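You operate a simulated robot arm through the tools that you are given. There is no shell and no other tool.

The job below is to be done with a simulated robot arm. You get a single attempt, and the scene is never put back.

## Task
Pump the tagged wheel up to the pressure on its label.
Fine: set the pressure knob to that mark; the inflator ends switched off, the blue hose end back in the black cup. Where these are worked on the way, their far stop is far enough and under half their travel is too little: switch of the inflator.

It is judged by the outcome, as a careful person would: the job done as asked, and still so three seconds after it is handed in. It fails if anything else is knocked over, pushed out of place, dropped, spilled or broken.

## Robot
A 7-joint arm with a two-finger parallel gripper, fixed in place. Base frame: the origin is at the foot of the arm, x ahead of it, y to its left, z up. Units: mm, degrees, N and s.
With the tool pointing down near the work surface it reaches from about 100 to 700 mm from the base axis. Its first joint turns from -166.0 to 166.0 degrees. Payload 1.57 kg.
The TCP is the grasp point between the finger pads, 30 mm short of the fingertips. In the tool frame z runs along the fingers and y along their closing line. Largest opening 110 mm; finger width 24, thickness 12; the body of the gripper, 48 by 112 mm, starts 78 mm behind the TCP.
Orientation is that of the tool frame in the base frame, as [roll, pitch, yaw] about the fixed x, y, z axes, in that order (R = Rz(yaw) Ry(pitch) Rx(roll)). With the fingers straight down and closing along the base's y, the tool's x points along the base's -x, its y along +y and its z along -z.

## Interface
- The arm moves only by the tool drive_tool. Its argument "rows" is a list of rows, each a list of 7 numbers: the shift along the tool's x, y, z in units of 25 mm (1.0 is 25 mm), then the turn, a rotation vector about the tool's x, y, z in units of 6 degrees (1.0 is 6 degrees), then the closure, from 0 (fully open) to 1 (shut). In form: [[dx, dy, dz, rx, ry, rz, claw], ...]. A call has 1 to 20 rows; each row shifts and turns the commanded pose from where the row before left it, along the tool's axes as they then stand. A call with a number of a shift or a turn outside -1 to 1 is refused whole. A row lasts 0.2 s, in which the tool goes at most 50 mm and 8.6 degrees; a call with a longer step from one row to the next is refused whole, and so is a gripper value outside its range. A pose out of reach is approached as far as the arm can. The call stops where the force on the tool passes 40 N (or 10 N more than at its start, if that is more) or the arm is blocked; 0.2 s more then pass. Each finger travels about 45 mm/s and halts on what it meets, pressing with about 37 N; the grip force reading is that of the motor and also rises with nothing between the fingers. The clock runs only during rows and for 0.2 s after the last one: add rows that do not move to give the fingers time. The reply holds the time, the measured pose of the TCP, the force on the tool along the base axes, the opening and the grip force, in the units named above and with some noise, with the torque about the TCP (base axes, N m) and any sound that the robot's microphone picked up.
- Cameras (640 x 400 px; columns grow to the right, rows downward): "scene" is fixed at [221.2, 650.7, 1690]; the picture's right is [-0.75, -0.67, 0.00], its down [-0.55, 0.62, -0.56] and it looks along [0.38, -0.42, -0.83] (base axes); focal length 262 px, centre (320, 200). "wrist" rides on the gripper at [70, 16, -141] in the tool frame; the picture's right is [-0.23, 0.97, 0.00], its down [-0.86, -0.20, -0.48] and it looks along [-0.47, -0.11, 0.88] (tool axes); focal length 222 px, centre (320, 200). There is no depth. A picture from a camera that has moved, and an enlarged one, comes with that camera's place and axes in the base frame and with its lens.
- grab_frame(camera): a new picture of that camera. No time passes.
- slide_trunk(by): slides the trunk up (or, below 0, down) by that many mm; the arm rides with it, the base frame stays. It gives what a move gives, with no picture.
- close_up(camera, box): a new picture of the part [left, top, right, bottom] of that camera's present view, enlarged. No time passes.
- sign_off(): hands the job in; it is judged then, once.

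Nothing tells you positions but the pictures and the camera data. Unless the task says otherwise, let go and move clear before handing in.

The tools are called after ">>>" as name(argument=value, ...) on one line, values as JSON. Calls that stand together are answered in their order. drive_tool: Moves the arm, as the interface text tells. Its arguments: {"type":"object","properties":{"rows":{"type":"array"}},"required":["rows"]} The other tools are called the same way: slide_trunk (by) slides the trunk up or down; grab_frame (camera) takes a picture; close_up (camera, box) takes an enlarged picture of a part of a camera's view; sign_off () hands the job in.

At the start:

```text
time: 0.0
position: [362.8, 246.3, 1402.7]
tool_rot: [-179.9, 0.0, -179.9]
contact_force: [0.8, 0.9, -0.1]
ft_torque: [0.02, 0.02, 0.02]
finger_gap: 110.2
gripper_force: 0.0
trunk travel left (down, up): [-560.0, 30.0]
```

scene: 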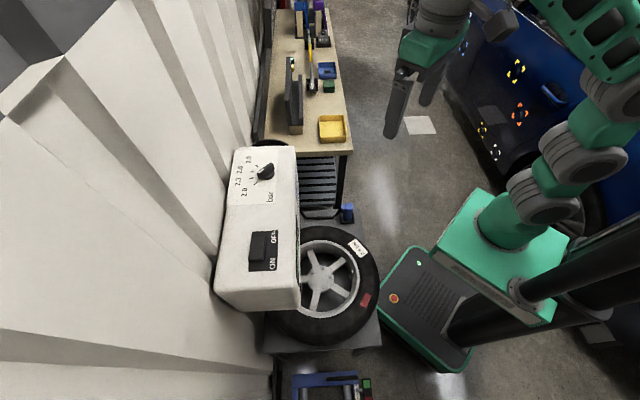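
wrist: 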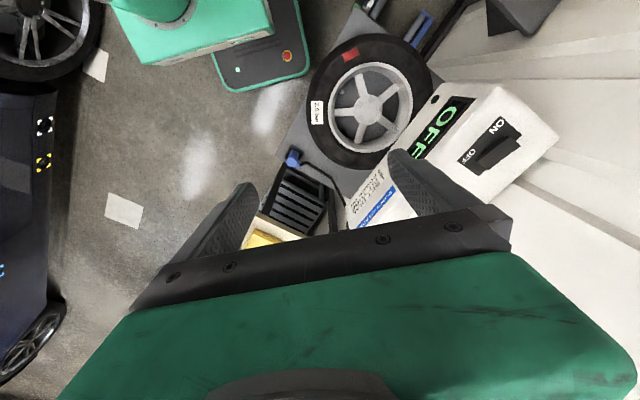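

I see an inflator box (knob, ON/OFF rocker) in front of a wall, a wheel with a label beside it, and a blue hose end near a stand. I'll take enlarged views first to read the labels and find parts.

>>> close_up(camera="scene", box=[200, 130, 400, 255])

>>> close_up(camera="scene", box=[200, 220, 400, 345])

>>> close_up(camera="wrist", box=[240, 20, 560, 220])

>>> close_up(camera="scene", box=[230, 135, 310, 215])

```text
3.20 times, centred on (300, 192) of scene
camera zoom: at [221.2, 650.7, 1690.0], right [-0.75, -0.67, 0.0], down [-0.55, 0.62, -0.56], along [0.38, -0.42, -0.83], focal length 838 px, centre (384, 224)
```

zoom: 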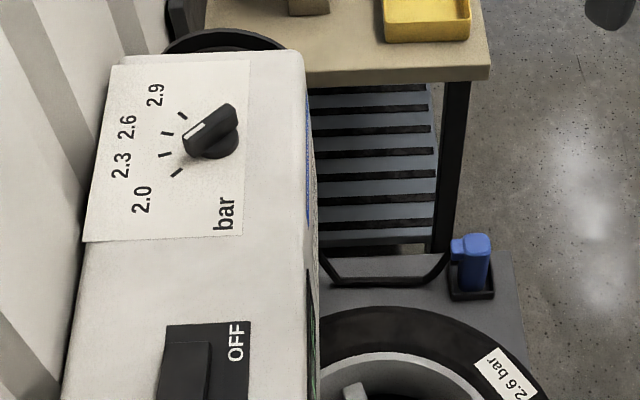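

```text
3.20 times, centred on (300, 282) of scene
camera zoom: at [221.2, 650.7, 1690.0], right [-0.75, -0.67, 0.0], down [-0.55, 0.62, -0.56], along [0.38, -0.42, -0.83], focal length 838 px, centre (384, -64)
```

zoom: 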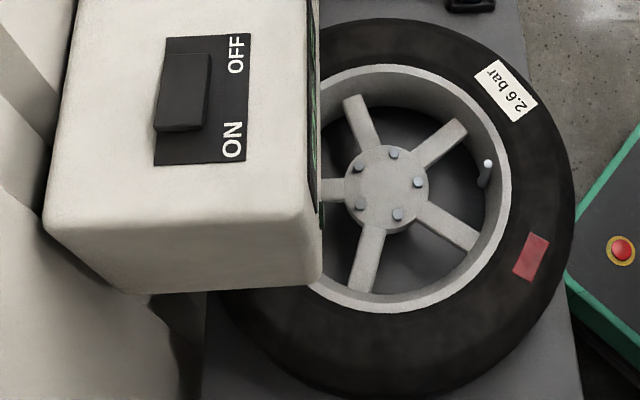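

```text
2.00 times, centred on (400, 120) of wrist
camera zoom: at [294.1, 261.9, 1544.6], right [0.23, 0.97, 0.0], down [0.86, -0.2, 0.48], along [0.47, -0.11, -0.88], focal length 444 px, centre (160, 360)
```

zoom: 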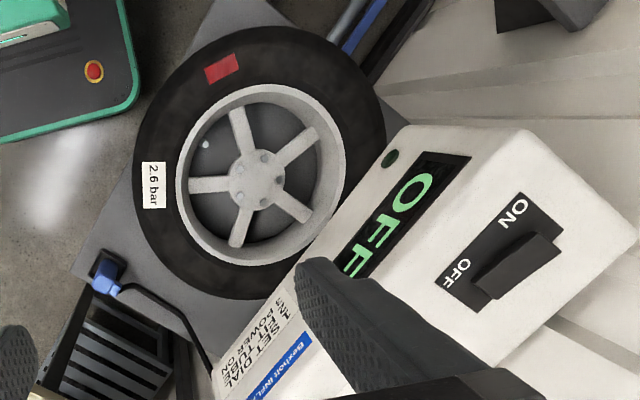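

```text
5.00 times, centred on (270, 175) of scene
camera zoom: at [221.2, 650.7, 1690.0], right [-0.75, -0.67, 0.0], down [-0.55, 0.62, -0.56], along [0.38, -0.42, -0.83], focal length 1310 px, centre (570, 325)
```

zoom: 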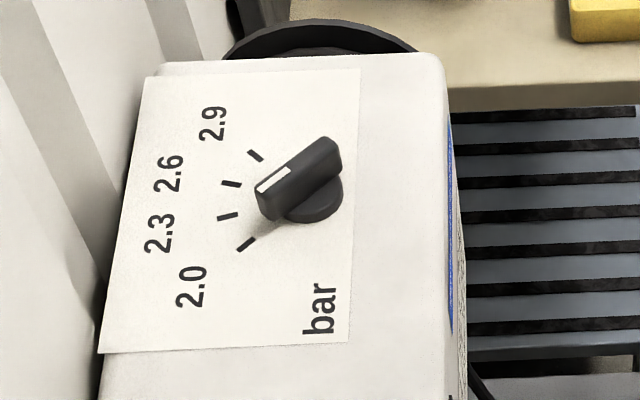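

The wheel's label reads 2.6 bar and the knob stands a little past 2.6. The inflator's top is near z≈1130, the wheel lies at z≈700, and the blue hose end stands in a black cup beyond the wheel. I'll zoom in more on the hose, the valve and the switch.

>>> close_up(camera="scene", box=[325, 190, 373, 220])

>>> close_up(camera="scene", box=[320, 250, 368, 280])

>>> close_up(camera="wrist", box=[260, 135, 340, 185])

>>> close_up(camera="wrist", box=[330, 70, 410, 120])

>>> close_up(camera="wrist", box=[400, 70, 560, 170])

>>> close_up(camera="scene", box=[380, 0, 640, 162])

```text
13.33 times, centred on (349, 205) of scene
camera zoom: at [221.2, 650.7, 1690.0], right [-0.75, -0.67, 0.0], down [-0.55, 0.62, -0.56], along [0.38, -0.42, -0.83], focal length 3493 px, centre (-67, 133)
```

zoom: 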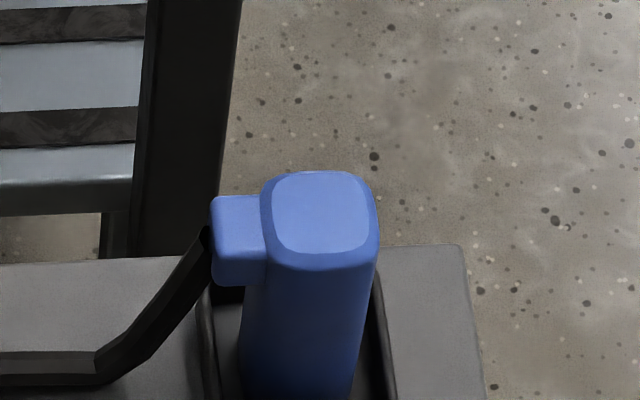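

```text
13.33 times, centred on (344, 265) of scene
camera zoom: at [221.2, 650.7, 1690.0], right [-0.75, -0.67, 0.0], down [-0.55, 0.62, -0.56], along [0.38, -0.42, -0.83], focal length 3493 px, centre (0, -667)
```

zoom: 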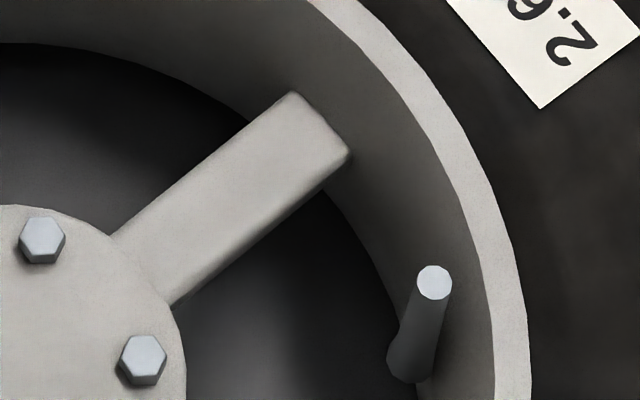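

```text
8.00 times, centred on (300, 160) of wrist
camera zoom: at [294.1, 261.9, 1544.6], right [0.23, 0.97, 0.0], down [0.86, -0.2, 0.48], along [0.47, -0.11, -0.88], focal length 1777 px, centre (480, 520)
```

zoom: 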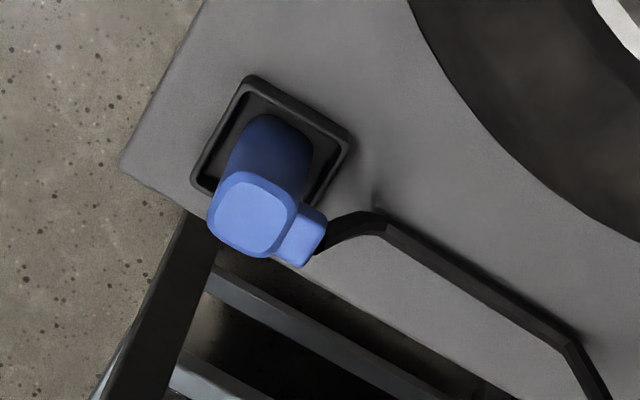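

```text
8.00 times, centred on (370, 95) of wrist
camera zoom: at [294.1, 261.9, 1544.6], right [0.23, 0.97, 0.0], down [0.86, -0.2, 0.48], along [0.47, -0.11, -0.88], focal length 1777 px, centre (-80, 1040)
```

zoom: 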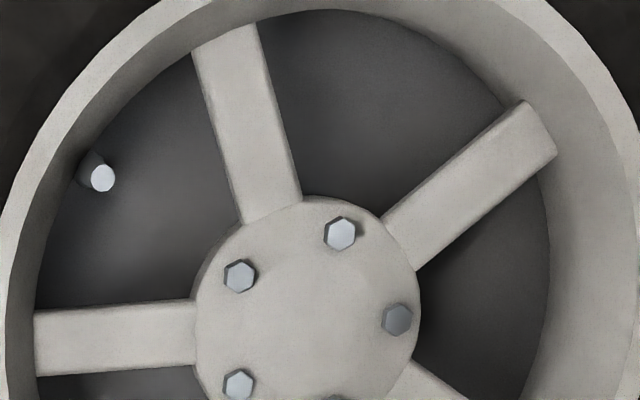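

```text
4.00 times, centred on (480, 120) of wrist
camera zoom: at [294.1, 261.9, 1544.6], right [0.23, 0.97, 0.0], down [0.86, -0.2, 0.48], along [0.47, -0.11, -0.88], focal length 888 px, centre (-320, 520)
```

zoom: 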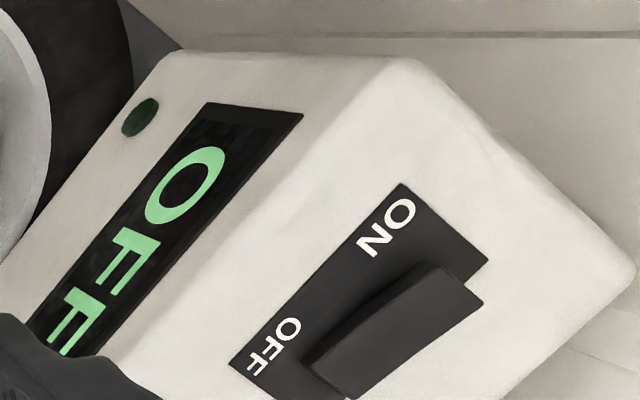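

```text
2.46 times, centred on (510, 81) of scene
camera zoom: at [221.2, 650.7, 1690.0], right [-0.75, -0.67, 0.0], down [-0.55, 0.62, -0.56], along [0.38, -0.42, -0.83], focal length 645 px, centre (-148, 493)
```

zoom: 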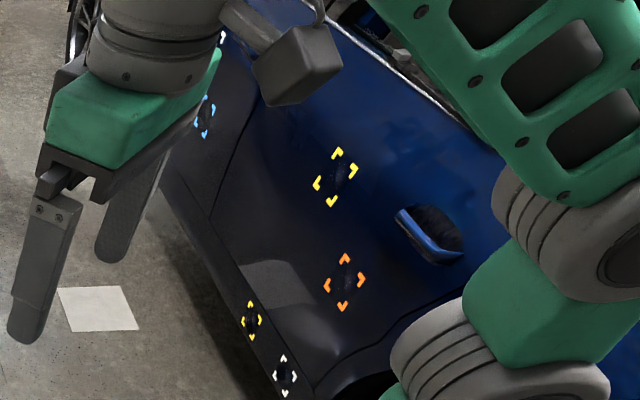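

The knob axis comes out near (644, 396), the switch near (490, 563, 1133), the valve tip near (350, 328, ~730) and the hose end top near (553, 84, ~690). I'll move the wrist camera over the inflator to refine these.

>>> drive_tool(rows=[[-0.609, 0.907, 0.458, 0, 0, 0, 0], [-0.609, 0.907, 0.458, 0, 0, 0, 0], [-0.609, 0.907, 0.458, 0, 0, 0, 0], [-0.609, 0.907, 0.458, 0, 0, 0, 0], [-0.609, 0.907, 0.458, 0, 0, 0, 0], [-0.609, 0.907, 0.458, 0, 0, 0, 0], [-0.609, 0.907, 0.458, 0, 0, 0, 0], [-0.609, 0.907, 0.458, 0, 0, 0, 0], [-0.609, 0.907, 0.458, 0, 0, 0, 0], [0, 0, 0, 0, 0, -1, 0], [0, 0, 0, 0, 0, -1, 0], [0, 0, 0, 0, 0, -1, 0], [0, 0, 0, 0, 0, -1, 0], [0, 0, 0, 0, 0, -1, 0], [0, 0, 0, 0, 0, -1, 0], [0, 0, 0, 0, 0, -1, 0]])

>>> grab_frame(camera="wrist")

>>> grab_frame(camera="scene")

```text
time: 3.3
position: [466.8, 404.3, 1295.1]
tool_rot: [-180.0, 0.4, -144.0]
contact_force: [4.4, 2.6, -7.9]
ft_torque: [-0.32, 0.21, -0.06]
finger_gap: 109.7
gripper_force: 0.1
out of reach, approached as far as the arm can: row 5, 6, 7, 8, 9
trunk travel left (down, up): [-560.0, 30.0]
stopped in row 16: the force on the tool passed its limit at 75 N (the readings are from after the stop); the commanded pose is now the measured one
```

```text
taken
camera wrist: at [399.6, 374.2, 1435.5], right [-0.39, 0.92, 0.0], down [0.81, 0.34, 0.48], along [0.44, 0.19, -0.88], focal length 222 px, centre (320, 200)
```

wrist: 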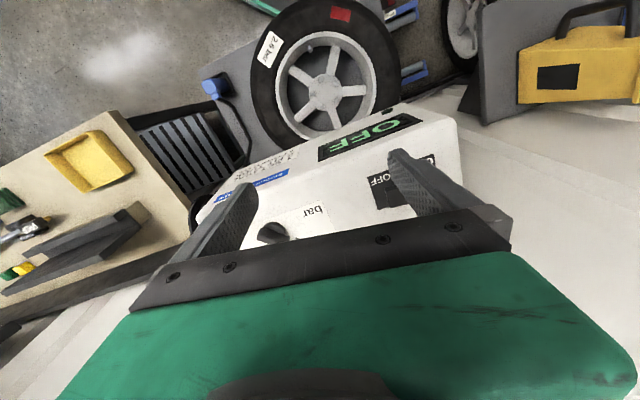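

```text
taken
```

scene: 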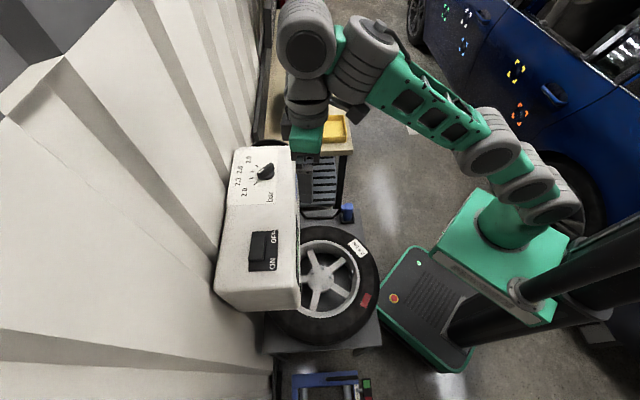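

The arm hit its reach limit here and a force spike stopped it at the last turn. Before anything else I'll look closely at the arm and its clearance to the wall.

>>> close_up(camera="scene", box=[220, 0, 420, 125])

>>> close_up(camera="scene", box=[220, 90, 380, 190])

>>> drive_tool(rows=[[0, 0, 0, 0, 0, 0, 0]])

```text
3.20 times, centred on (320, 62) of scene
camera zoom: at [221.2, 650.7, 1690.0], right [-0.75, -0.67, 0.0], down [-0.55, 0.62, -0.56], along [0.38, -0.42, -0.83], focal length 838 px, centre (320, 640)
```

zoom: 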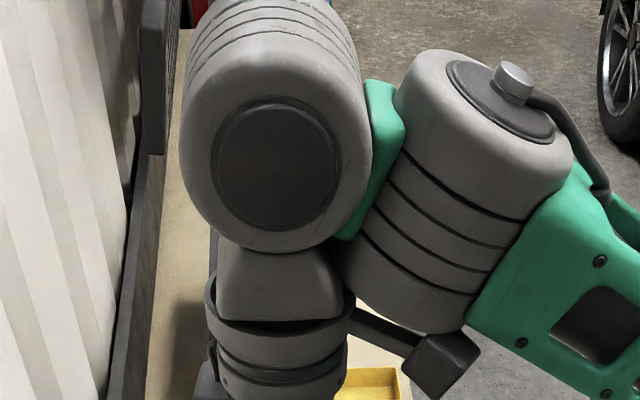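

```text
4.00 times, centred on (300, 140) of scene
camera zoom: at [221.2, 650.7, 1690.0], right [-0.75, -0.67, 0.0], down [-0.55, 0.62, -0.56], along [0.38, -0.42, -0.83], focal length 1048 px, centre (400, 440)
```

zoom: 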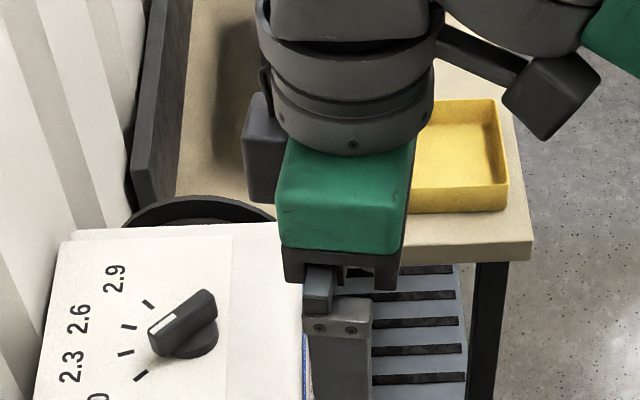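

```text
time: 3.7
position: [465.6, 404.1, 1295.3]
tool_rot: [179.9, 0.5, -144.0]
contact_force: [2.9, 6.8, -9.6]
ft_torque: [-0.71, -0.18, -0.31]
finger_gap: 109.9
gripper_force: 0.1
trunk travel left (down, up): [-560.0, 30.0]
```

There seems to be light residual contact, probably the wrist camera against the arm's own forearm. I'll turn the tool back a bit to relieve it, then go lower where reach should be better.

>>> drive_tool(rows=[[0, 0, 0, 0, 0, 1, 0], [0, 0, 0, 0, 0, 1, 0], [0, 0, 0, 0, 0, 1, 0], [0, 0, 0, 0, 0, 0, 0]])

>>> close_up(camera="scene", box=[220, 0, 620, 250])

```text
time: 4.7
position: [466.2, 403.4, 1295.5]
tool_rot: [179.7, 0.4, -162.1]
contact_force: [0.6, -0.2, 0.2]
ft_torque: [-0.03, 0.02, -0.02]
finger_gap: 109.9
gripper_force: 0.1
trunk travel left (down, up): [-560.0, 30.0]
```

```text
1.60 times, centred on (420, 125) of scene
camera zoom: at [221.2, 650.7, 1690.0], right [-0.75, -0.67, 0.0], down [-0.55, 0.62, -0.56], along [0.38, -0.42, -0.83], focal length 419 px, centre (160, 320)
```

zoom: 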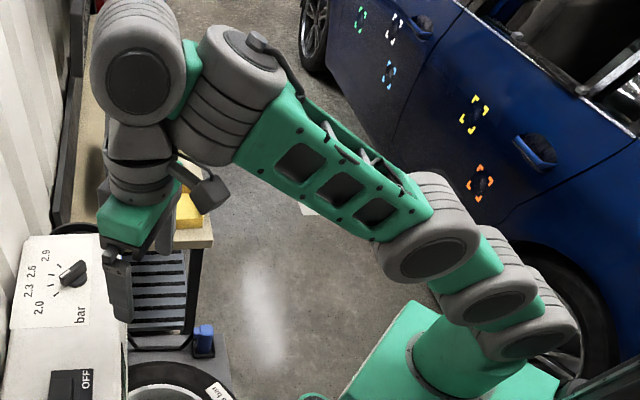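

Force is back to zero, so it was self-contact at that yaw. I'll descend and look again.

>>> drive_tool(rows=[[0, 0, 0.8, 0, 0, 0, 0], [0, 0, 0.8, 0, 0, 0, 0], [0, 0, 0.8, 0, 0, 0, 0], [-0.6, 0.5, 0, 0, 0, 0, 0], [-0.6, 0.5, 0, 0, 0, 0, 0], [-0.6, 0.5, 0, 0, 0, 0, 0]])

>>> grab_frame(camera="wrist")

>>> grab_frame(camera="scene")

```text
time: 6.1
position: [484.7, 443.8, 1225.1]
tool_rot: [179.7, 0.3, -162.0]
contact_force: [0.4, -0.4, -1.1]
ft_torque: [-0.01, 0.0, 0.0]
finger_gap: 110.1
gripper_force: 0.1
out of reach, approached as far as the arm can: row 5, 6
trunk travel left (down, up): [-560.0, 30.0]
```

```text
taken
camera wrist: at [412.6, 436.0, 1366.9], right [-0.09, 1.0, 0.0], down [0.87, 0.07, 0.48], along [0.48, 0.04, -0.88], focal length 222 px, centre (320, 200)
```

wrist: 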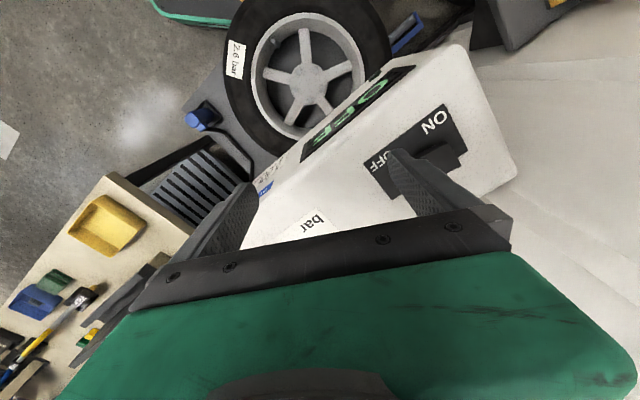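

```text
taken
```

scene: 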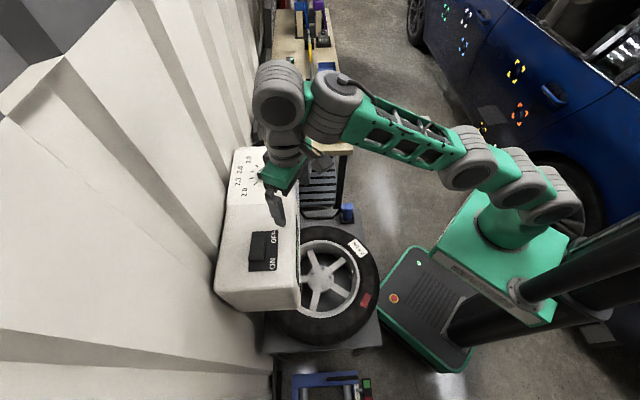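

Straight-down reach ends at about 660 mm here, so I need to tilt the tool outward to get to the knob and switch (~750 mm out). I'll tilt 24° outward, then turn toward the box about the vertical, and look.

>>> drive_tool(rows=[[0, 0, 0, 0, -1, 0, 0], [0, 0, 0, 0, -1, 0, 0], [0, 0, 0, 0, -1, 0, 0], [0, 0, 0, 0, -1, 0, 0], [0, 0, 0, 0, 0, 0, 0]])

>>> drive_tool(rows=[[0, 0, 0, -0.407, 0, -0.914, 0], [0, 0, 0, -0.407, 0, -0.914, 0], [0, 0, 0, -0.407, 0, -0.914, 0], [0, 0, 0, 0, 0, 0, 0]])

>>> grab_frame(camera="wrist")

>>> grab_frame(camera="scene")

```text
time: 7.3
position: [488.3, 446.5, 1231.2]
tool_rot: [179.9, 24.0, -162.1]
contact_force: [-0.7, -1.0, 0.8]
ft_torque: [0.01, -0.02, 0.02]
finger_gap: 110.3
gripper_force: 0.0
out of reach, approached as far as the arm can: row 4
trunk travel left (down, up): [-560.0, 30.0]
```

```text
time: 8.3
position: [494.0, 451.4, 1240.0]
tool_rot: [179.8, 24.1, -143.9]
contact_force: [0.4, 0.3, -0.5]
ft_torque: [-0.01, 0.01, 0.0]
finger_gap: 109.9
gripper_force: 0.1
out of reach, approached as far as the arm can: row 1, 2
trunk travel left (down, up): [-560.0, 30.0]
```

```text
taken
camera wrist: at [385.4, 391.7, 1341.5], right [-0.41, 0.91, 0.09], down [0.59, 0.18, 0.79], along [0.7, 0.37, -0.61], focal length 222 px, centre (320, 200)
```

wrist: 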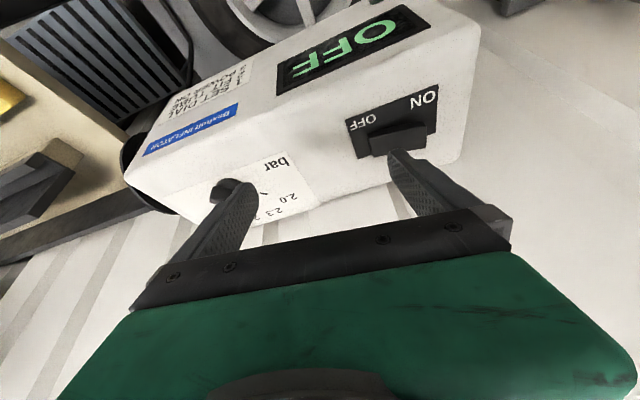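

```text
taken
```

scene: 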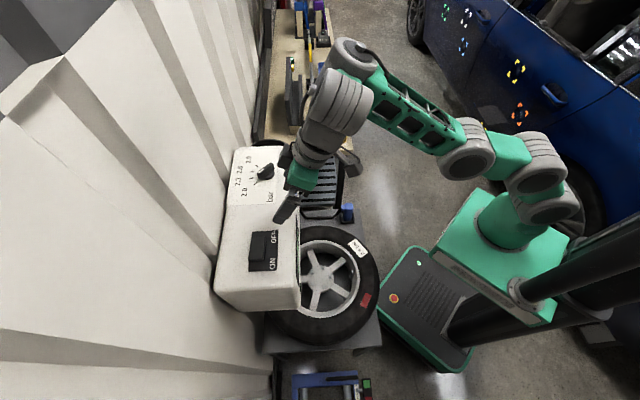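

No contact now with the tilt. I'll zoom in on the knob and switch from this view to triangulate them.

>>> close_up(camera="wrist", box=[160, 130, 320, 230])

>>> close_up(camera="wrist", box=[330, 70, 490, 170])

>>> close_up(camera="scene", box=[220, 215, 316, 275])

>>> close_up(camera="scene", box=[222, 145, 302, 195])

```text
4.00 times, centred on (240, 180) of wrist
camera zoom: at [385.4, 391.7, 1341.5], right [-0.41, 0.91, 0.09], down [0.59, 0.18, 0.79], along [0.7, 0.37, -0.61], focal length 888 px, centre (640, 280)
```

zoom: 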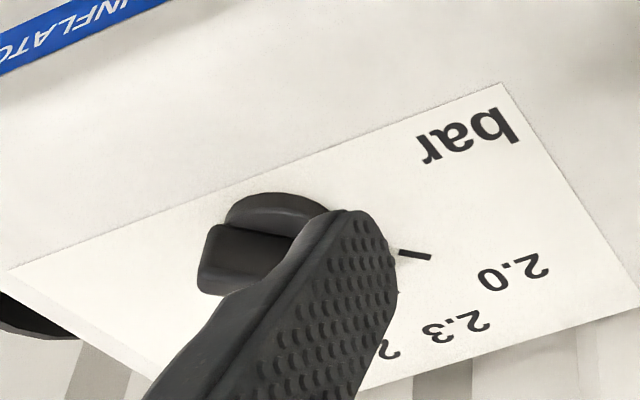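

```text
4.00 times, centred on (410, 120) of wrist
camera zoom: at [385.4, 391.7, 1341.5], right [-0.41, 0.91, 0.09], down [0.59, 0.18, 0.79], along [0.7, 0.37, -0.61], focal length 888 px, centre (-40, 520)
```

zoom: 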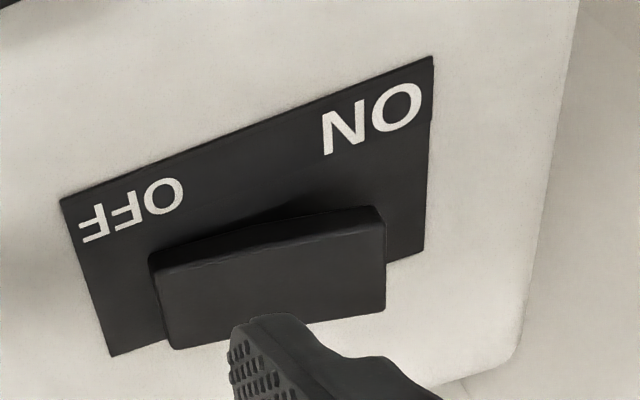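

```text
6.67 times, centred on (268, 245) of scene
camera zoom: at [221.2, 650.7, 1690.0], right [-0.75, -0.67, 0.0], down [-0.55, 0.62, -0.56], along [0.38, -0.42, -0.83], focal length 1746 px, centre (667, -100)
```

zoom: 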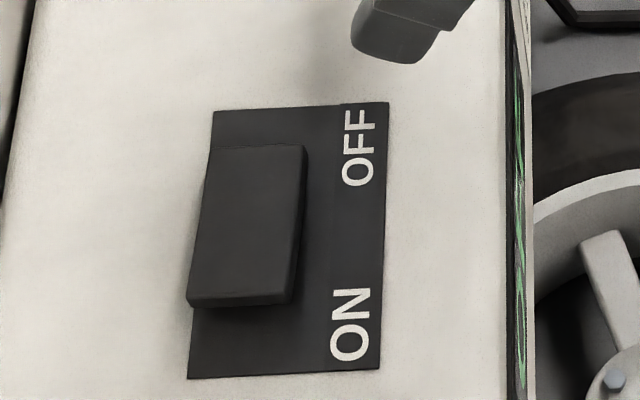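

```text
8.00 times, centred on (262, 170) of scene
camera zoom: at [221.2, 650.7, 1690.0], right [-0.75, -0.67, 0.0], down [-0.55, 0.62, -0.56], along [0.38, -0.42, -0.83], focal length 2096 px, centre (784, 440)
```

zoom: 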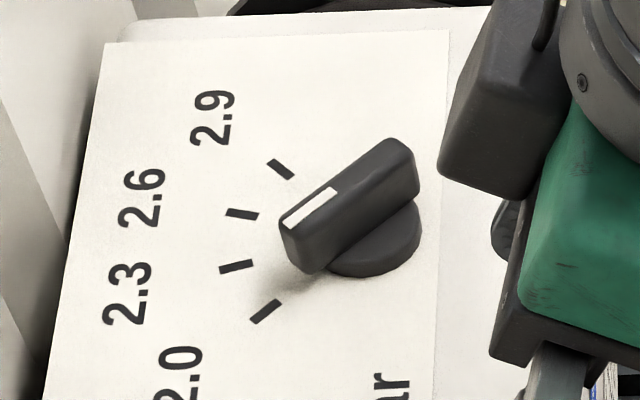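

The box top panel is at z≈1117, turned 45° to the base. The knob axis is at about (650, 392) with its pointer at 2.0, so it needs a 60° clockwise turn to 2.6. The switch plate is centred at about (485, 554), with its ON end raised. I'll raise the trunk for reach and move over the knob.

>>> slide_trunk(by=30)

>>> drive_tool(rows=[[-0.403, -0.93, 0.1, 0, 0, 0, 0], [-0.403, -0.93, 0.1, 0, 0, 0, 0], [-0.403, -0.93, 0.1, 0, 0, 0, 0], [-0.403, -0.93, 0.1, 0, 0, 0, 0], [0, 0, 0, 0, 0, 0, 0]])

>>> grab_frame(camera="wrist")

>>> grab_frame(camera="scene")

```text
time: 9.0
position: [492.4, 451.5, 1270.4]
tool_rot: [179.9, 24.0, -144.1]
contact_force: [-0.5, -0.3, 0.3]
ft_torque: [0.0, 0.0, 0.0]
finger_gap: 109.9
gripper_force: 0.1
trunk travel left (down, up): [-590.0, 0.0]
```

```text
time: 10.2
position: [579.8, 400.7, 1278.5]
tool_rot: [179.9, 24.1, -144.0]
contact_force: [0.4, 0.4, 1.3]
ft_torque: [0.03, -0.02, 0.01]
finger_gap: 110.1
gripper_force: 0.0
trunk travel left (down, up): [-590.0, 0.0]
```

```text
taken
camera wrist: at [472.1, 341.2, 1379.1], right [-0.4, 0.91, 0.09], down [0.59, 0.18, 0.79], along [0.7, 0.37, -0.61], focal length 222 px, centre (320, 200)
```

wrist: 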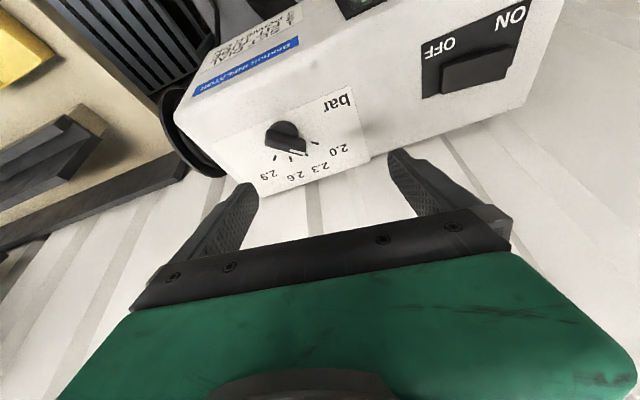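

```text
taken
```

scene: 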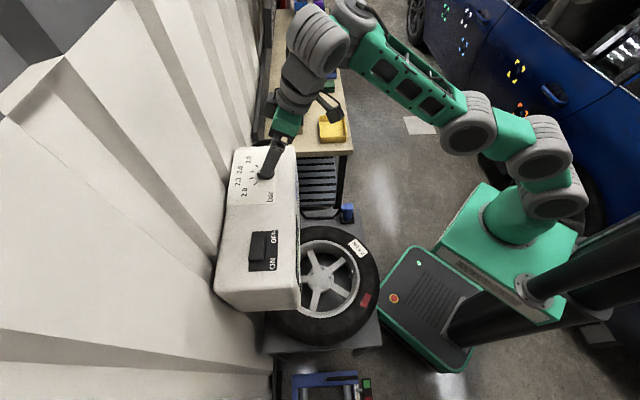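

The knob is now in clear view. I'll zoom in for its shape and angle.

>>> close_up(camera="wrist", box=[240, 100, 352, 170])

>>> close_up(camera="wrist", box=[420, 10, 532, 80])

```text
5.71 times, centred on (296, 135) of wrist
camera zoom: at [472.1, 341.2, 1379.1], right [-0.4, 0.91, 0.09], down [0.59, 0.18, 0.79], along [0.7, 0.37, -0.61], focal length 1269 px, centre (457, 571)
```

zoom: 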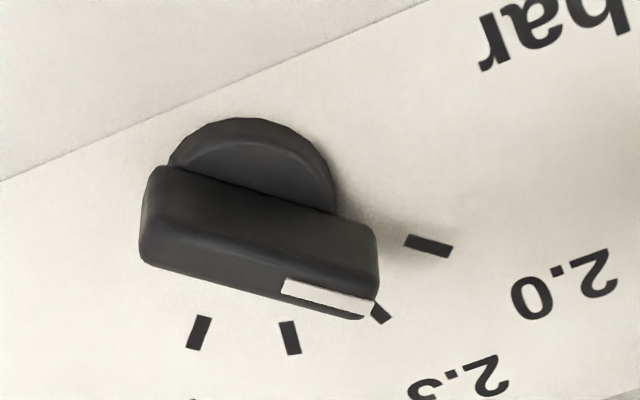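

```text
5.71 times, centred on (476, 45) of wrist
camera zoom: at [472.1, 341.2, 1379.1], right [-0.4, 0.91, 0.09], down [0.59, 0.18, 0.79], along [0.7, 0.37, -0.61], focal length 1269 px, centre (-571, 1086)
```

zoom: 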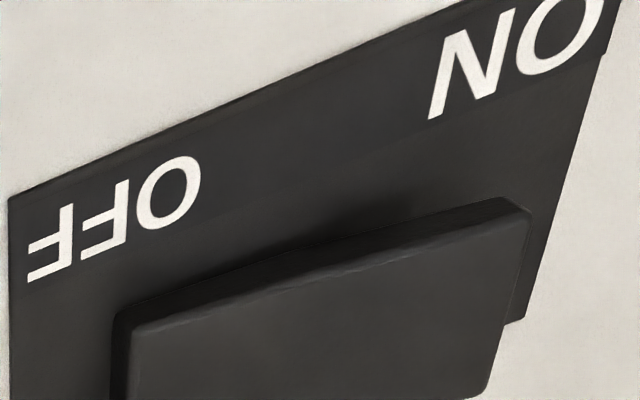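

The knob is at (651, 393), its grip bar is about 49 mm long with top at z≈1148, and it points at 90° (2.0). I'll turn the tool about the vertical so the fingers straddle the bar, then hover above it.

>>> drive_tool(rows=[[0, 0, 0, -0.407, 0, -0.914, 0], [0, 0, 0, -0.407, 0, -0.914, 0], [0, 0, 0, -0.407, 0, -0.914, 0], [0, 0, 0, -0.407, 0, -0.914, 0], [0, 0, 0, -0.407, 0, -0.914, 0], [0, 0, 0, -0.407, 0, -0.914, 0], [0, 0, 0, 0, 0, 0, 0]])

>>> grab_frame(camera="scene")

>>> grab_frame(camera="wrist")

```text
time: 11.8
position: [574.5, 362.7, 1250.3]
tool_rot: [-180.0, 24.1, -107.9]
contact_force: [0.6, -0.4, 0.2]
ft_torque: [0.02, 0.03, -0.02]
finger_gap: 110.0
gripper_force: 0.1
out of reach, approached as far as the arm can: row 5, 6
trunk travel left (down, up): [-590.0, 0.0]
```

```text
taken
```

scene: 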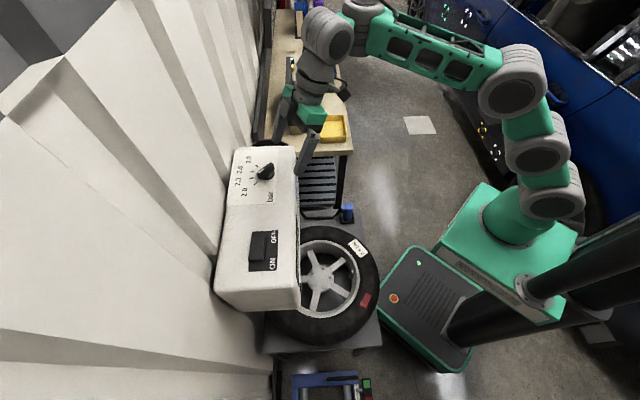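

```text
taken
camera wrist: at [521.9, 251.2, 1350.5], right [-0.86, 0.5, 0.09], down [0.37, 0.5, 0.79], along [0.34, 0.71, -0.61], focal length 222 px, centre (320, 200)
```

wrist: 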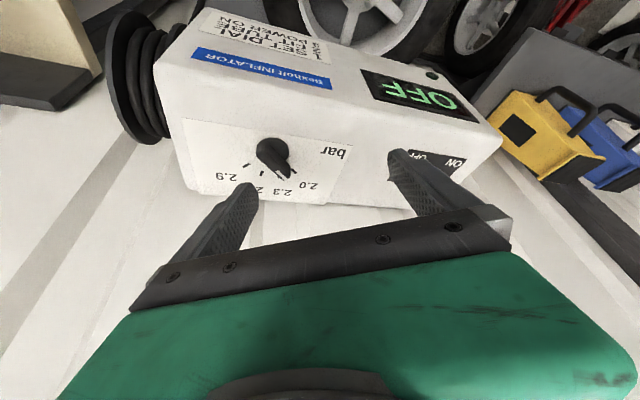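

At 72° the reach runs out, so I'll use about 54° heading with a 30° tilt instead (the closing pads will swing the bar into line). Moving to hover over the knob.

>>> drive_tool(rows=[[0, 0, 0, 0.407, 0, 0.914, 0], [0, 0, 0, 0.407, 0, 0.914, 0], [0, 0, 0, 0.407, 0, 0.914, 0], [0, 0, 0, 0, -1, 0, 0], [0, 0, 0, 0, 0, 0, 0]])

>>> drive_tool(rows=[[-0.401, -0.441, 0.694, 0, 0, 0, 0], [-0.401, -0.441, 0.694, 0, 0, 0, 0], [-0.401, -0.441, 0.694, 0, 0, 0, 0], [-0.401, -0.441, 0.694, 0, 0, 0, 0], [0, 0, 0, 0, 0, 0, 0]])

>>> grab_frame(camera="wrist")

>>> grab_frame(camera="scene")

```text
time: 13.0
position: [575.5, 360.8, 1250.2]
tool_rot: [179.9, 30.1, -126.0]
contact_force: [0.6, -0.2, 0.5]
ft_torque: [-0.02, -0.03, -0.01]
finger_gap: 110.1
gripper_force: 0.2
trunk travel left (down, up): [-590.0, 0.0]
```

```text
time: 14.2
position: [651.4, 395.3, 1211.2]
tool_rot: [179.9, 30.1, -126.1]
contact_force: [0.0, 0.5, 0.5]
ft_torque: [-0.03, -0.02, 0.02]
finger_gap: 109.8
gripper_force: 0.2
trunk travel left (down, up): [-590.0, 0.0]
```

```text
taken
camera wrist: at [561.0, 296.4, 1298.6], right [-0.67, 0.73, 0.12], down [0.46, 0.29, 0.84], along [0.58, 0.62, -0.53], focal length 222 px, centre (320, 200)
```

wrist: 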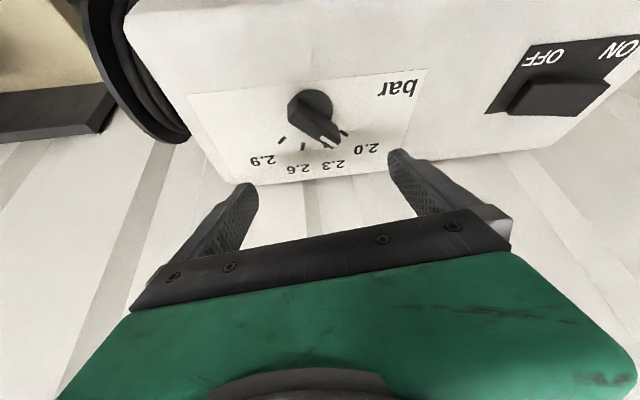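

```text
taken
```

scene: 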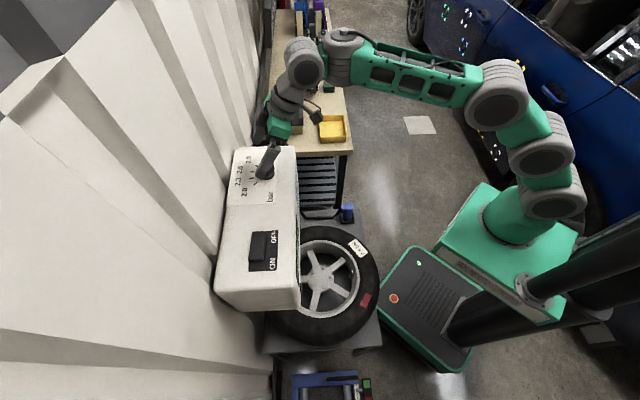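

Reach is fine here. I'll try a bit more heading (66°) for better alignment with the bar before descending.

>>> drive_tool(rows=[[0, 0, 0, -0.5, 0, -0.866, 0], [0, 0, 0, -0.5, 0, -0.866, 0], [0, 0, 0, 0, 0, 0, 0]])

>>> grab_frame(camera="wrist")

```text
time: 15.0
position: [650.8, 391.1, 1211.5]
tool_rot: [-179.7, 30.4, -114.1]
contact_force: [0.7, 0.3, 0.2]
ft_torque: [0.01, -0.03, 0.04]
finger_gap: 110.0
gripper_force: 0.1
trunk travel left (down, up): [-590.0, 0.0]
```

```text
taken
camera wrist: at [581.2, 277.9, 1298.4], right [-0.81, 0.58, 0.11], down [0.38, 0.37, 0.84], along [0.45, 0.73, -0.52], focal length 222 px, centre (320, 200)
```

wrist: 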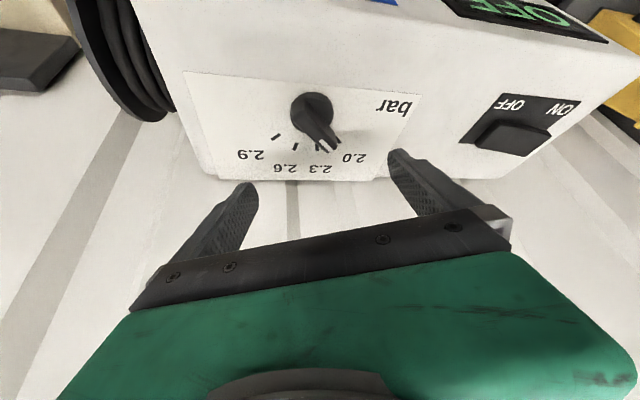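

Good. I'll descend vertically so the finger pads straddle the bar, tips just above the knob's base disc.

>>> drive_tool(rows=[[0.24, 0, 0.416, 0, 0, 0, 0], [0.24, 0, 0.416, 0, 0, 0, 0], [0.24, 0, 0.416, 0, 0, 0, 0], [0.24, 0, 0.416, 0, 0, 0, 0], [0, 0, 0, 0, 0, 0, 0]])

>>> grab_frame(camera="wrist")

>>> close_up(camera="scene", box=[222, 130, 318, 190])

```text
time: 16.2
position: [651.6, 391.4, 1161.5]
tool_rot: [180.0, 30.1, -114.0]
contact_force: [0.7, -1.1, -0.3]
ft_torque: [-0.02, 0.02, -0.02]
finger_gap: 110.1
gripper_force: 0.1
trunk travel left (down, up): [-590.0, 0.0]
```

```text
taken
camera wrist: at [583.3, 276.8, 1249.4], right [-0.81, 0.58, 0.11], down [0.39, 0.37, 0.84], along [0.44, 0.73, -0.53], focal length 222 px, centre (320, 200)
```

wrist: 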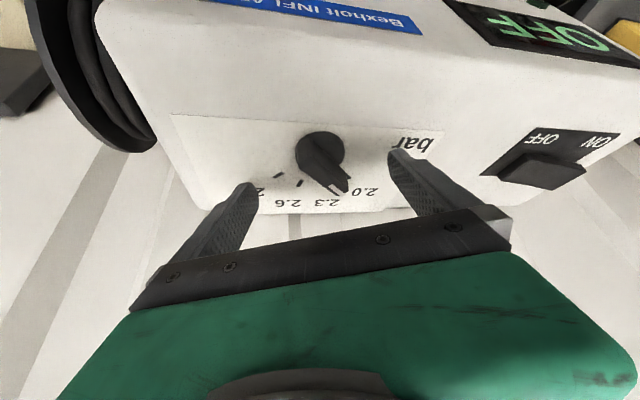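

```text
6.67 times, centred on (270, 160) of scene
camera zoom: at [221.2, 650.7, 1690.0], right [-0.75, -0.67, 0.0], down [-0.55, 0.62, -0.56], along [0.38, -0.42, -0.83], focal length 1746 px, centre (653, 467)
```

zoom: 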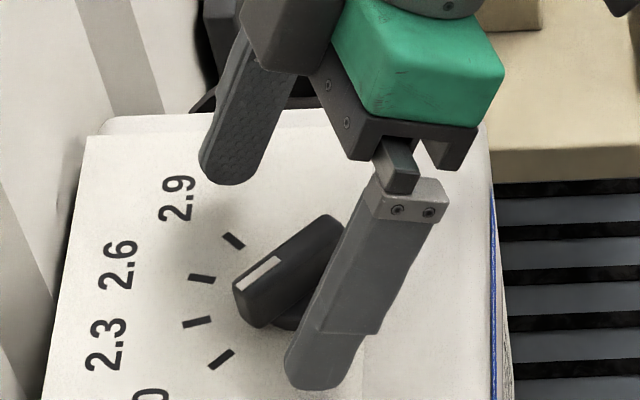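

Fingers straddle the bar with clearance. Closing now, then I'll check.

>>> drive_tool(rows=[[0, 0, 0, 0, 0, 0, 1], [0, 0, 0, 0, 0, 0, 1], [0, 0, 0, 0, 0, 0, 1], [0, 0, 0, 0, 0, 0, 1], [0, 0, 0, 0, 0, 0, 1], [0, 0, 0, 0, 0, 0, 1], [0, 0, 0, 0, 0, 0, 1]])

>>> grab_frame(camera="wrist")

>>> close_up(camera="scene", box=[222, 130, 318, 190])

```text
time: 17.8
position: [646.7, 394.3, 1160.5]
tool_rot: [-180.0, 30.1, -113.8]
contact_force: [-24.8, 6.1, -4.5]
ft_torque: [-0.04, 0.49, -0.05]
finger_gap: 13.6
gripper_force: 27.4
trunk travel left (down, up): [-590.0, 0.0]
```

```text
taken
camera wrist: at [580.2, 278.9, 1249.6], right [-0.81, 0.57, 0.11], down [0.38, 0.38, 0.84], along [0.44, 0.73, -0.53], focal length 222 px, centre (320, 200)
```

wrist: 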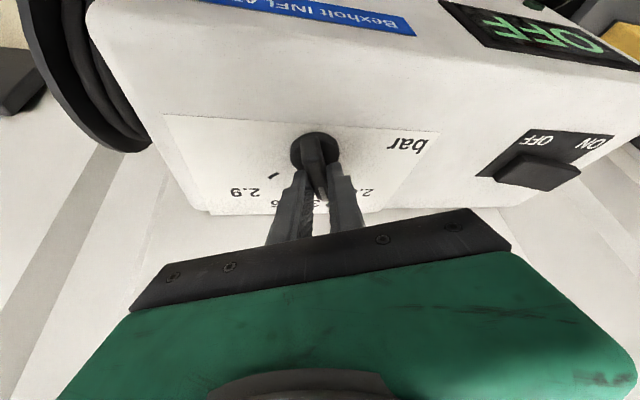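

```text
6.67 times, centred on (270, 160) of scene
camera zoom: at [221.2, 650.7, 1690.0], right [-0.75, -0.67, 0.0], down [-0.55, 0.62, -0.56], along [0.38, -0.42, -0.83], focal length 1746 px, centre (653, 467)
```

zoom: 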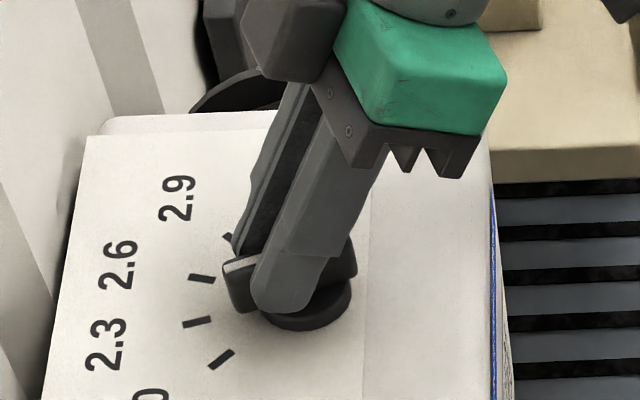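

The bar is gripped (13.6 mm) and has swung to the finger heading, but there's a 25 N side force, because the knob axis is ~5 mm off my estimate. I'll shift the command to relax that before turning.

>>> drive_tool(rows=[[0, 0.11, 0, 0, 0, 0, 1], [0, 0.11, 0, 0, 0, 0, 1], [0, 0, 0, 0, 0, 0, 1]])

```text
time: 18.6
position: [647.7, 393.6, 1162.5]
tool_rot: [179.9, 30.0, -114.2]
contact_force: [7.8, 8.0, -5.9]
ft_torque: [0.61, -0.41, -0.04]
finger_gap: 14.1
gripper_force: 30.5
trunk travel left (down, up): [-590.0, 0.0]
```

Force is small now. Turning 36° clockwise about the vertical (66° → 30°).

>>> drive_tool(rows=[[0, 0, 0, 0.5, 0, 0.866, 1], [0, 0, 0, 0.5, 0, 0.866, 1], [0, 0, 0, 0.5, 0, 0.866, 1], [0, 0, 0, 0.5, 0, 0.866, 1], [0, 0, 0, 0.5, 0, 0.866, 1], [0, 0, 0, 0.5, 0, 0.866, 1], [0, 0, 0, 0, 0, 0, 1]])

>>> grab_frame(camera="wrist")

>>> close_up(camera="scene", box=[222, 130, 318, 190])

```text
time: 20.2
position: [661.0, 385.6, 1207.8]
tool_rot: [178.8, 28.9, -150.2]
contact_force: [-0.5, -0.5, -0.3]
ft_torque: [0.02, 0.01, 0.0]
finger_gap: 0.1
gripper_force: 21.0
out of reach, approached as far as the arm can: row 3, 4, 5, 6
trunk travel left (down, up): [-590.0, 0.0]
```

```text
taken
camera wrist: at [542.8, 331.7, 1298.1], right [-0.32, 0.94, 0.13], down [0.55, 0.08, 0.83], along [0.77, 0.34, -0.55], focal length 222 px, centre (320, 200)
```

wrist: 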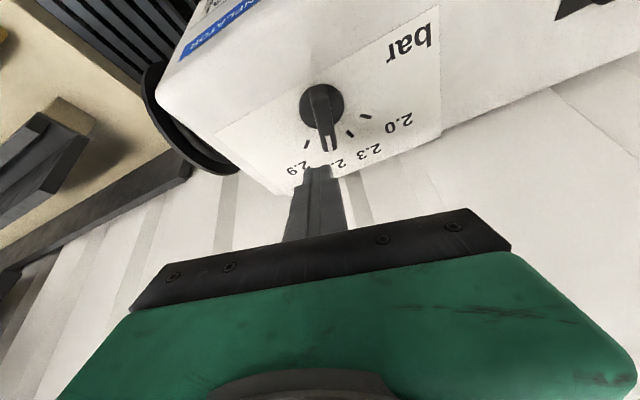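

```text
6.67 times, centred on (270, 160) of scene
camera zoom: at [221.2, 650.7, 1690.0], right [-0.75, -0.67, 0.0], down [-0.55, 0.62, -0.56], along [0.38, -0.42, -0.83], focal length 1746 px, centre (653, 467)
```

zoom: 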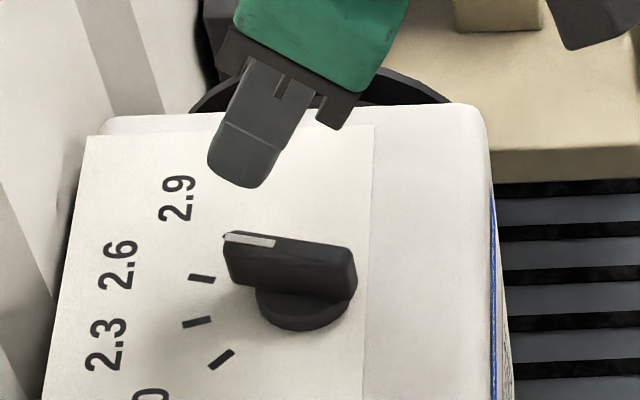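

The arm's path lifted off partway (an IK limit), but the knob appears to have been carried almost to 2.6. I'll zoom in to measure its angle.

>>> close_up(camera="wrist", box=[272, 70, 416, 160])

>>> close_up(camera="scene", box=[234, 152, 282, 182])

```text
4.44 times, centred on (344, 115) of wrist
camera zoom: at [542.8, 331.7, 1298.1], right [-0.32, 0.94, 0.13], down [0.55, 0.08, 0.83], along [0.77, 0.34, -0.55], focal length 987 px, centre (213, 578)
```

zoom: 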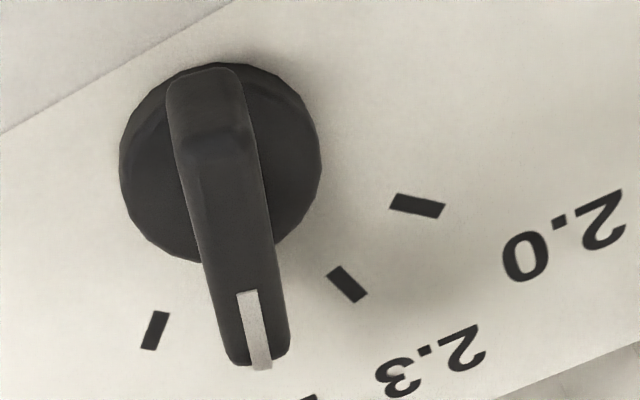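

```text
13.33 times, centred on (258, 167) of scene
camera zoom: at [221.2, 650.7, 1690.0], right [-0.75, -0.67, 0.0], down [-0.55, 0.62, -0.56], along [0.38, -0.42, -0.83], focal length 3493 px, centre (1147, 640)
```

zoom: 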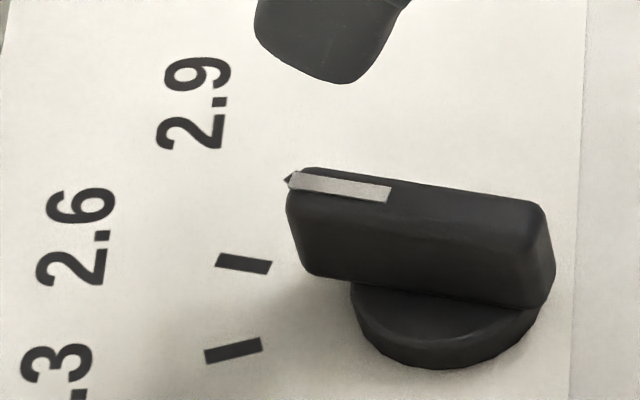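

The knob reads ~30–31° by both cameras, which is on the 2.6 mark, so I leave it alone. Next is the hose end: I'll back the arm horizontally away from the inflator, straighten it, and then lower the trunk.

>>> drive_tool(rows=[[0.87, 0, -0.485, 0, 0, 0, 1], [0.87, 0, -0.485, 0, 0, 0, 1], [0.87, 0, -0.485, 0, 0, 0, 1], [0.87, 0, -0.485, 0, 0, 0, 1], [0.87, 0, -0.485, 0, 0, 0, 1], [0.87, 0, -0.485, 0, 0, 0, 1], [0.87, 0, -0.485, 0, 0, 0, 0], [0.87, 0, -0.485, 0, 0, 0, 0], [0, 0, 0, 0, 0, 0, 0]])

>>> grab_frame(camera="scene")

>>> grab_frame(camera="wrist")

```text
time: 22.2
position: [623.3, 369.9, 1235.1]
tool_rot: [179.9, 30.1, -150.1]
contact_force: [-0.5, -0.3, 0.1]
ft_torque: [-0.02, 0.01, -0.01]
finger_gap: 68.1
gripper_force: 0.2
out of reach, approached as far as the arm can: row 1, 2, 3, 4, 5, 6, 7, 8
trunk travel left (down, up): [-590.0, 0.0]
```

```text
taken
```

scene: 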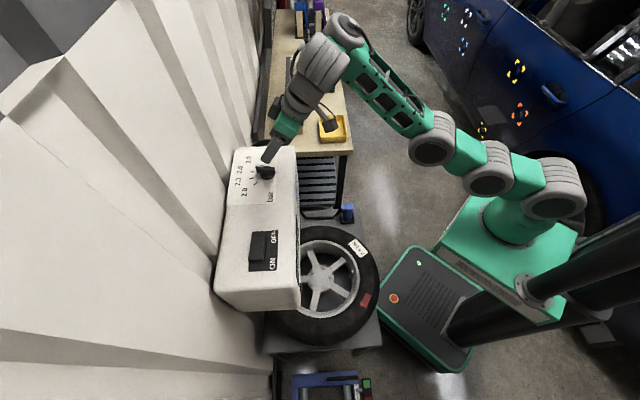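

```text
taken
camera wrist: at [502.6, 317.0, 1325.1], right [-0.32, 0.94, 0.12], down [0.53, 0.08, 0.84], along [0.78, 0.33, -0.53], focal length 222 px, centre (320, 200)
```

wrist: 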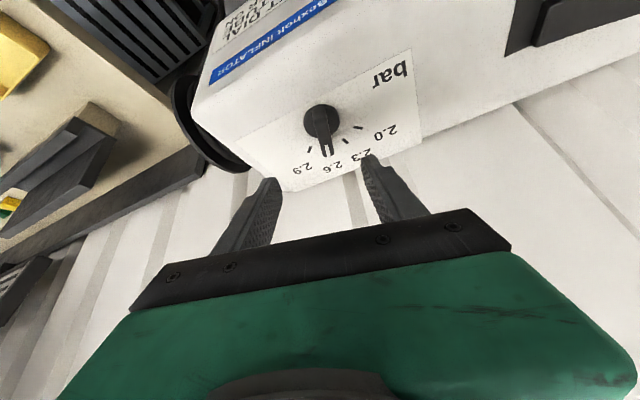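

The arm seems stuck at a joint limit rather than at full reach. I'll reduce the tilt gradually and turn the heading back a little to free it, and watch where it goes.

>>> drive_tool(rows=[[0, 0, 0, 0, 1, 0, 0], [0, 0, 0, 0, 1, 0, 0], [0, 0, 0, 0, 0, 0, 0]])

>>> grab_frame(camera="scene")

```text
time: 23.0
position: [623.1, 370.6, 1236.5]
tool_rot: [179.9, 18.0, -150.1]
contact_force: [-0.2, 0.1, -0.4]
ft_torque: [0.0, -0.03, 0.01]
finger_gap: 109.9
gripper_force: 0.1
trunk travel left (down, up): [-590.0, 0.0]
```

```text
taken
```

scene: 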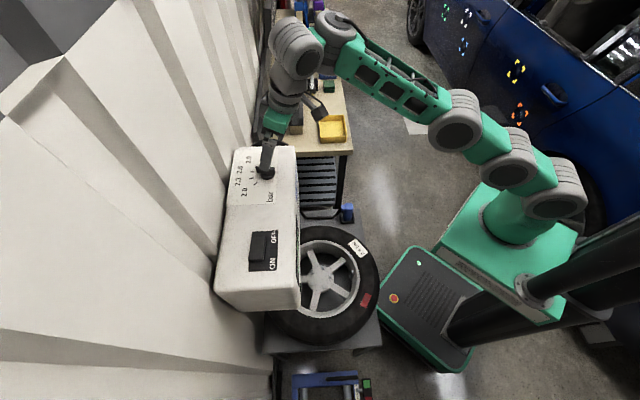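

Freed. Now moving inward, away from the inflator.

>>> drive_tool(rows=[[0.9, 0, -0.29, 0, 0, 0, 0], [0.9, 0, -0.29, 0, 0, 0, 0], [0.9, 0, -0.29, 0, 0, 0, 0], [0.9, 0, -0.29, 0, 0, 0, 0], [0.9, 0, -0.29, 0, 0, 0, 0], [0.9, 0, -0.29, 0, 0, 0, 0], [0, 0, 0, 0, 0, 0, 0]])

>>> grab_frame(camera="scene")

```text
time: 24.6
position: [504.1, 303.2, 1250.2]
tool_rot: [179.9, 17.6, -150.1]
contact_force: [0.5, 0.1, -0.2]
ft_torque: [-0.03, 0.0, -0.01]
finger_gap: 110.2
gripper_force: 0.0
out of reach, approached as far as the arm can: row 5, 6
trunk travel left (down, up): [-590.0, 0.0]
```

```text
taken
```

scene: 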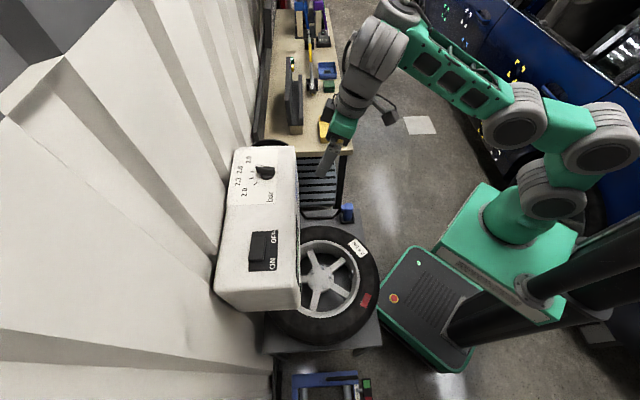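

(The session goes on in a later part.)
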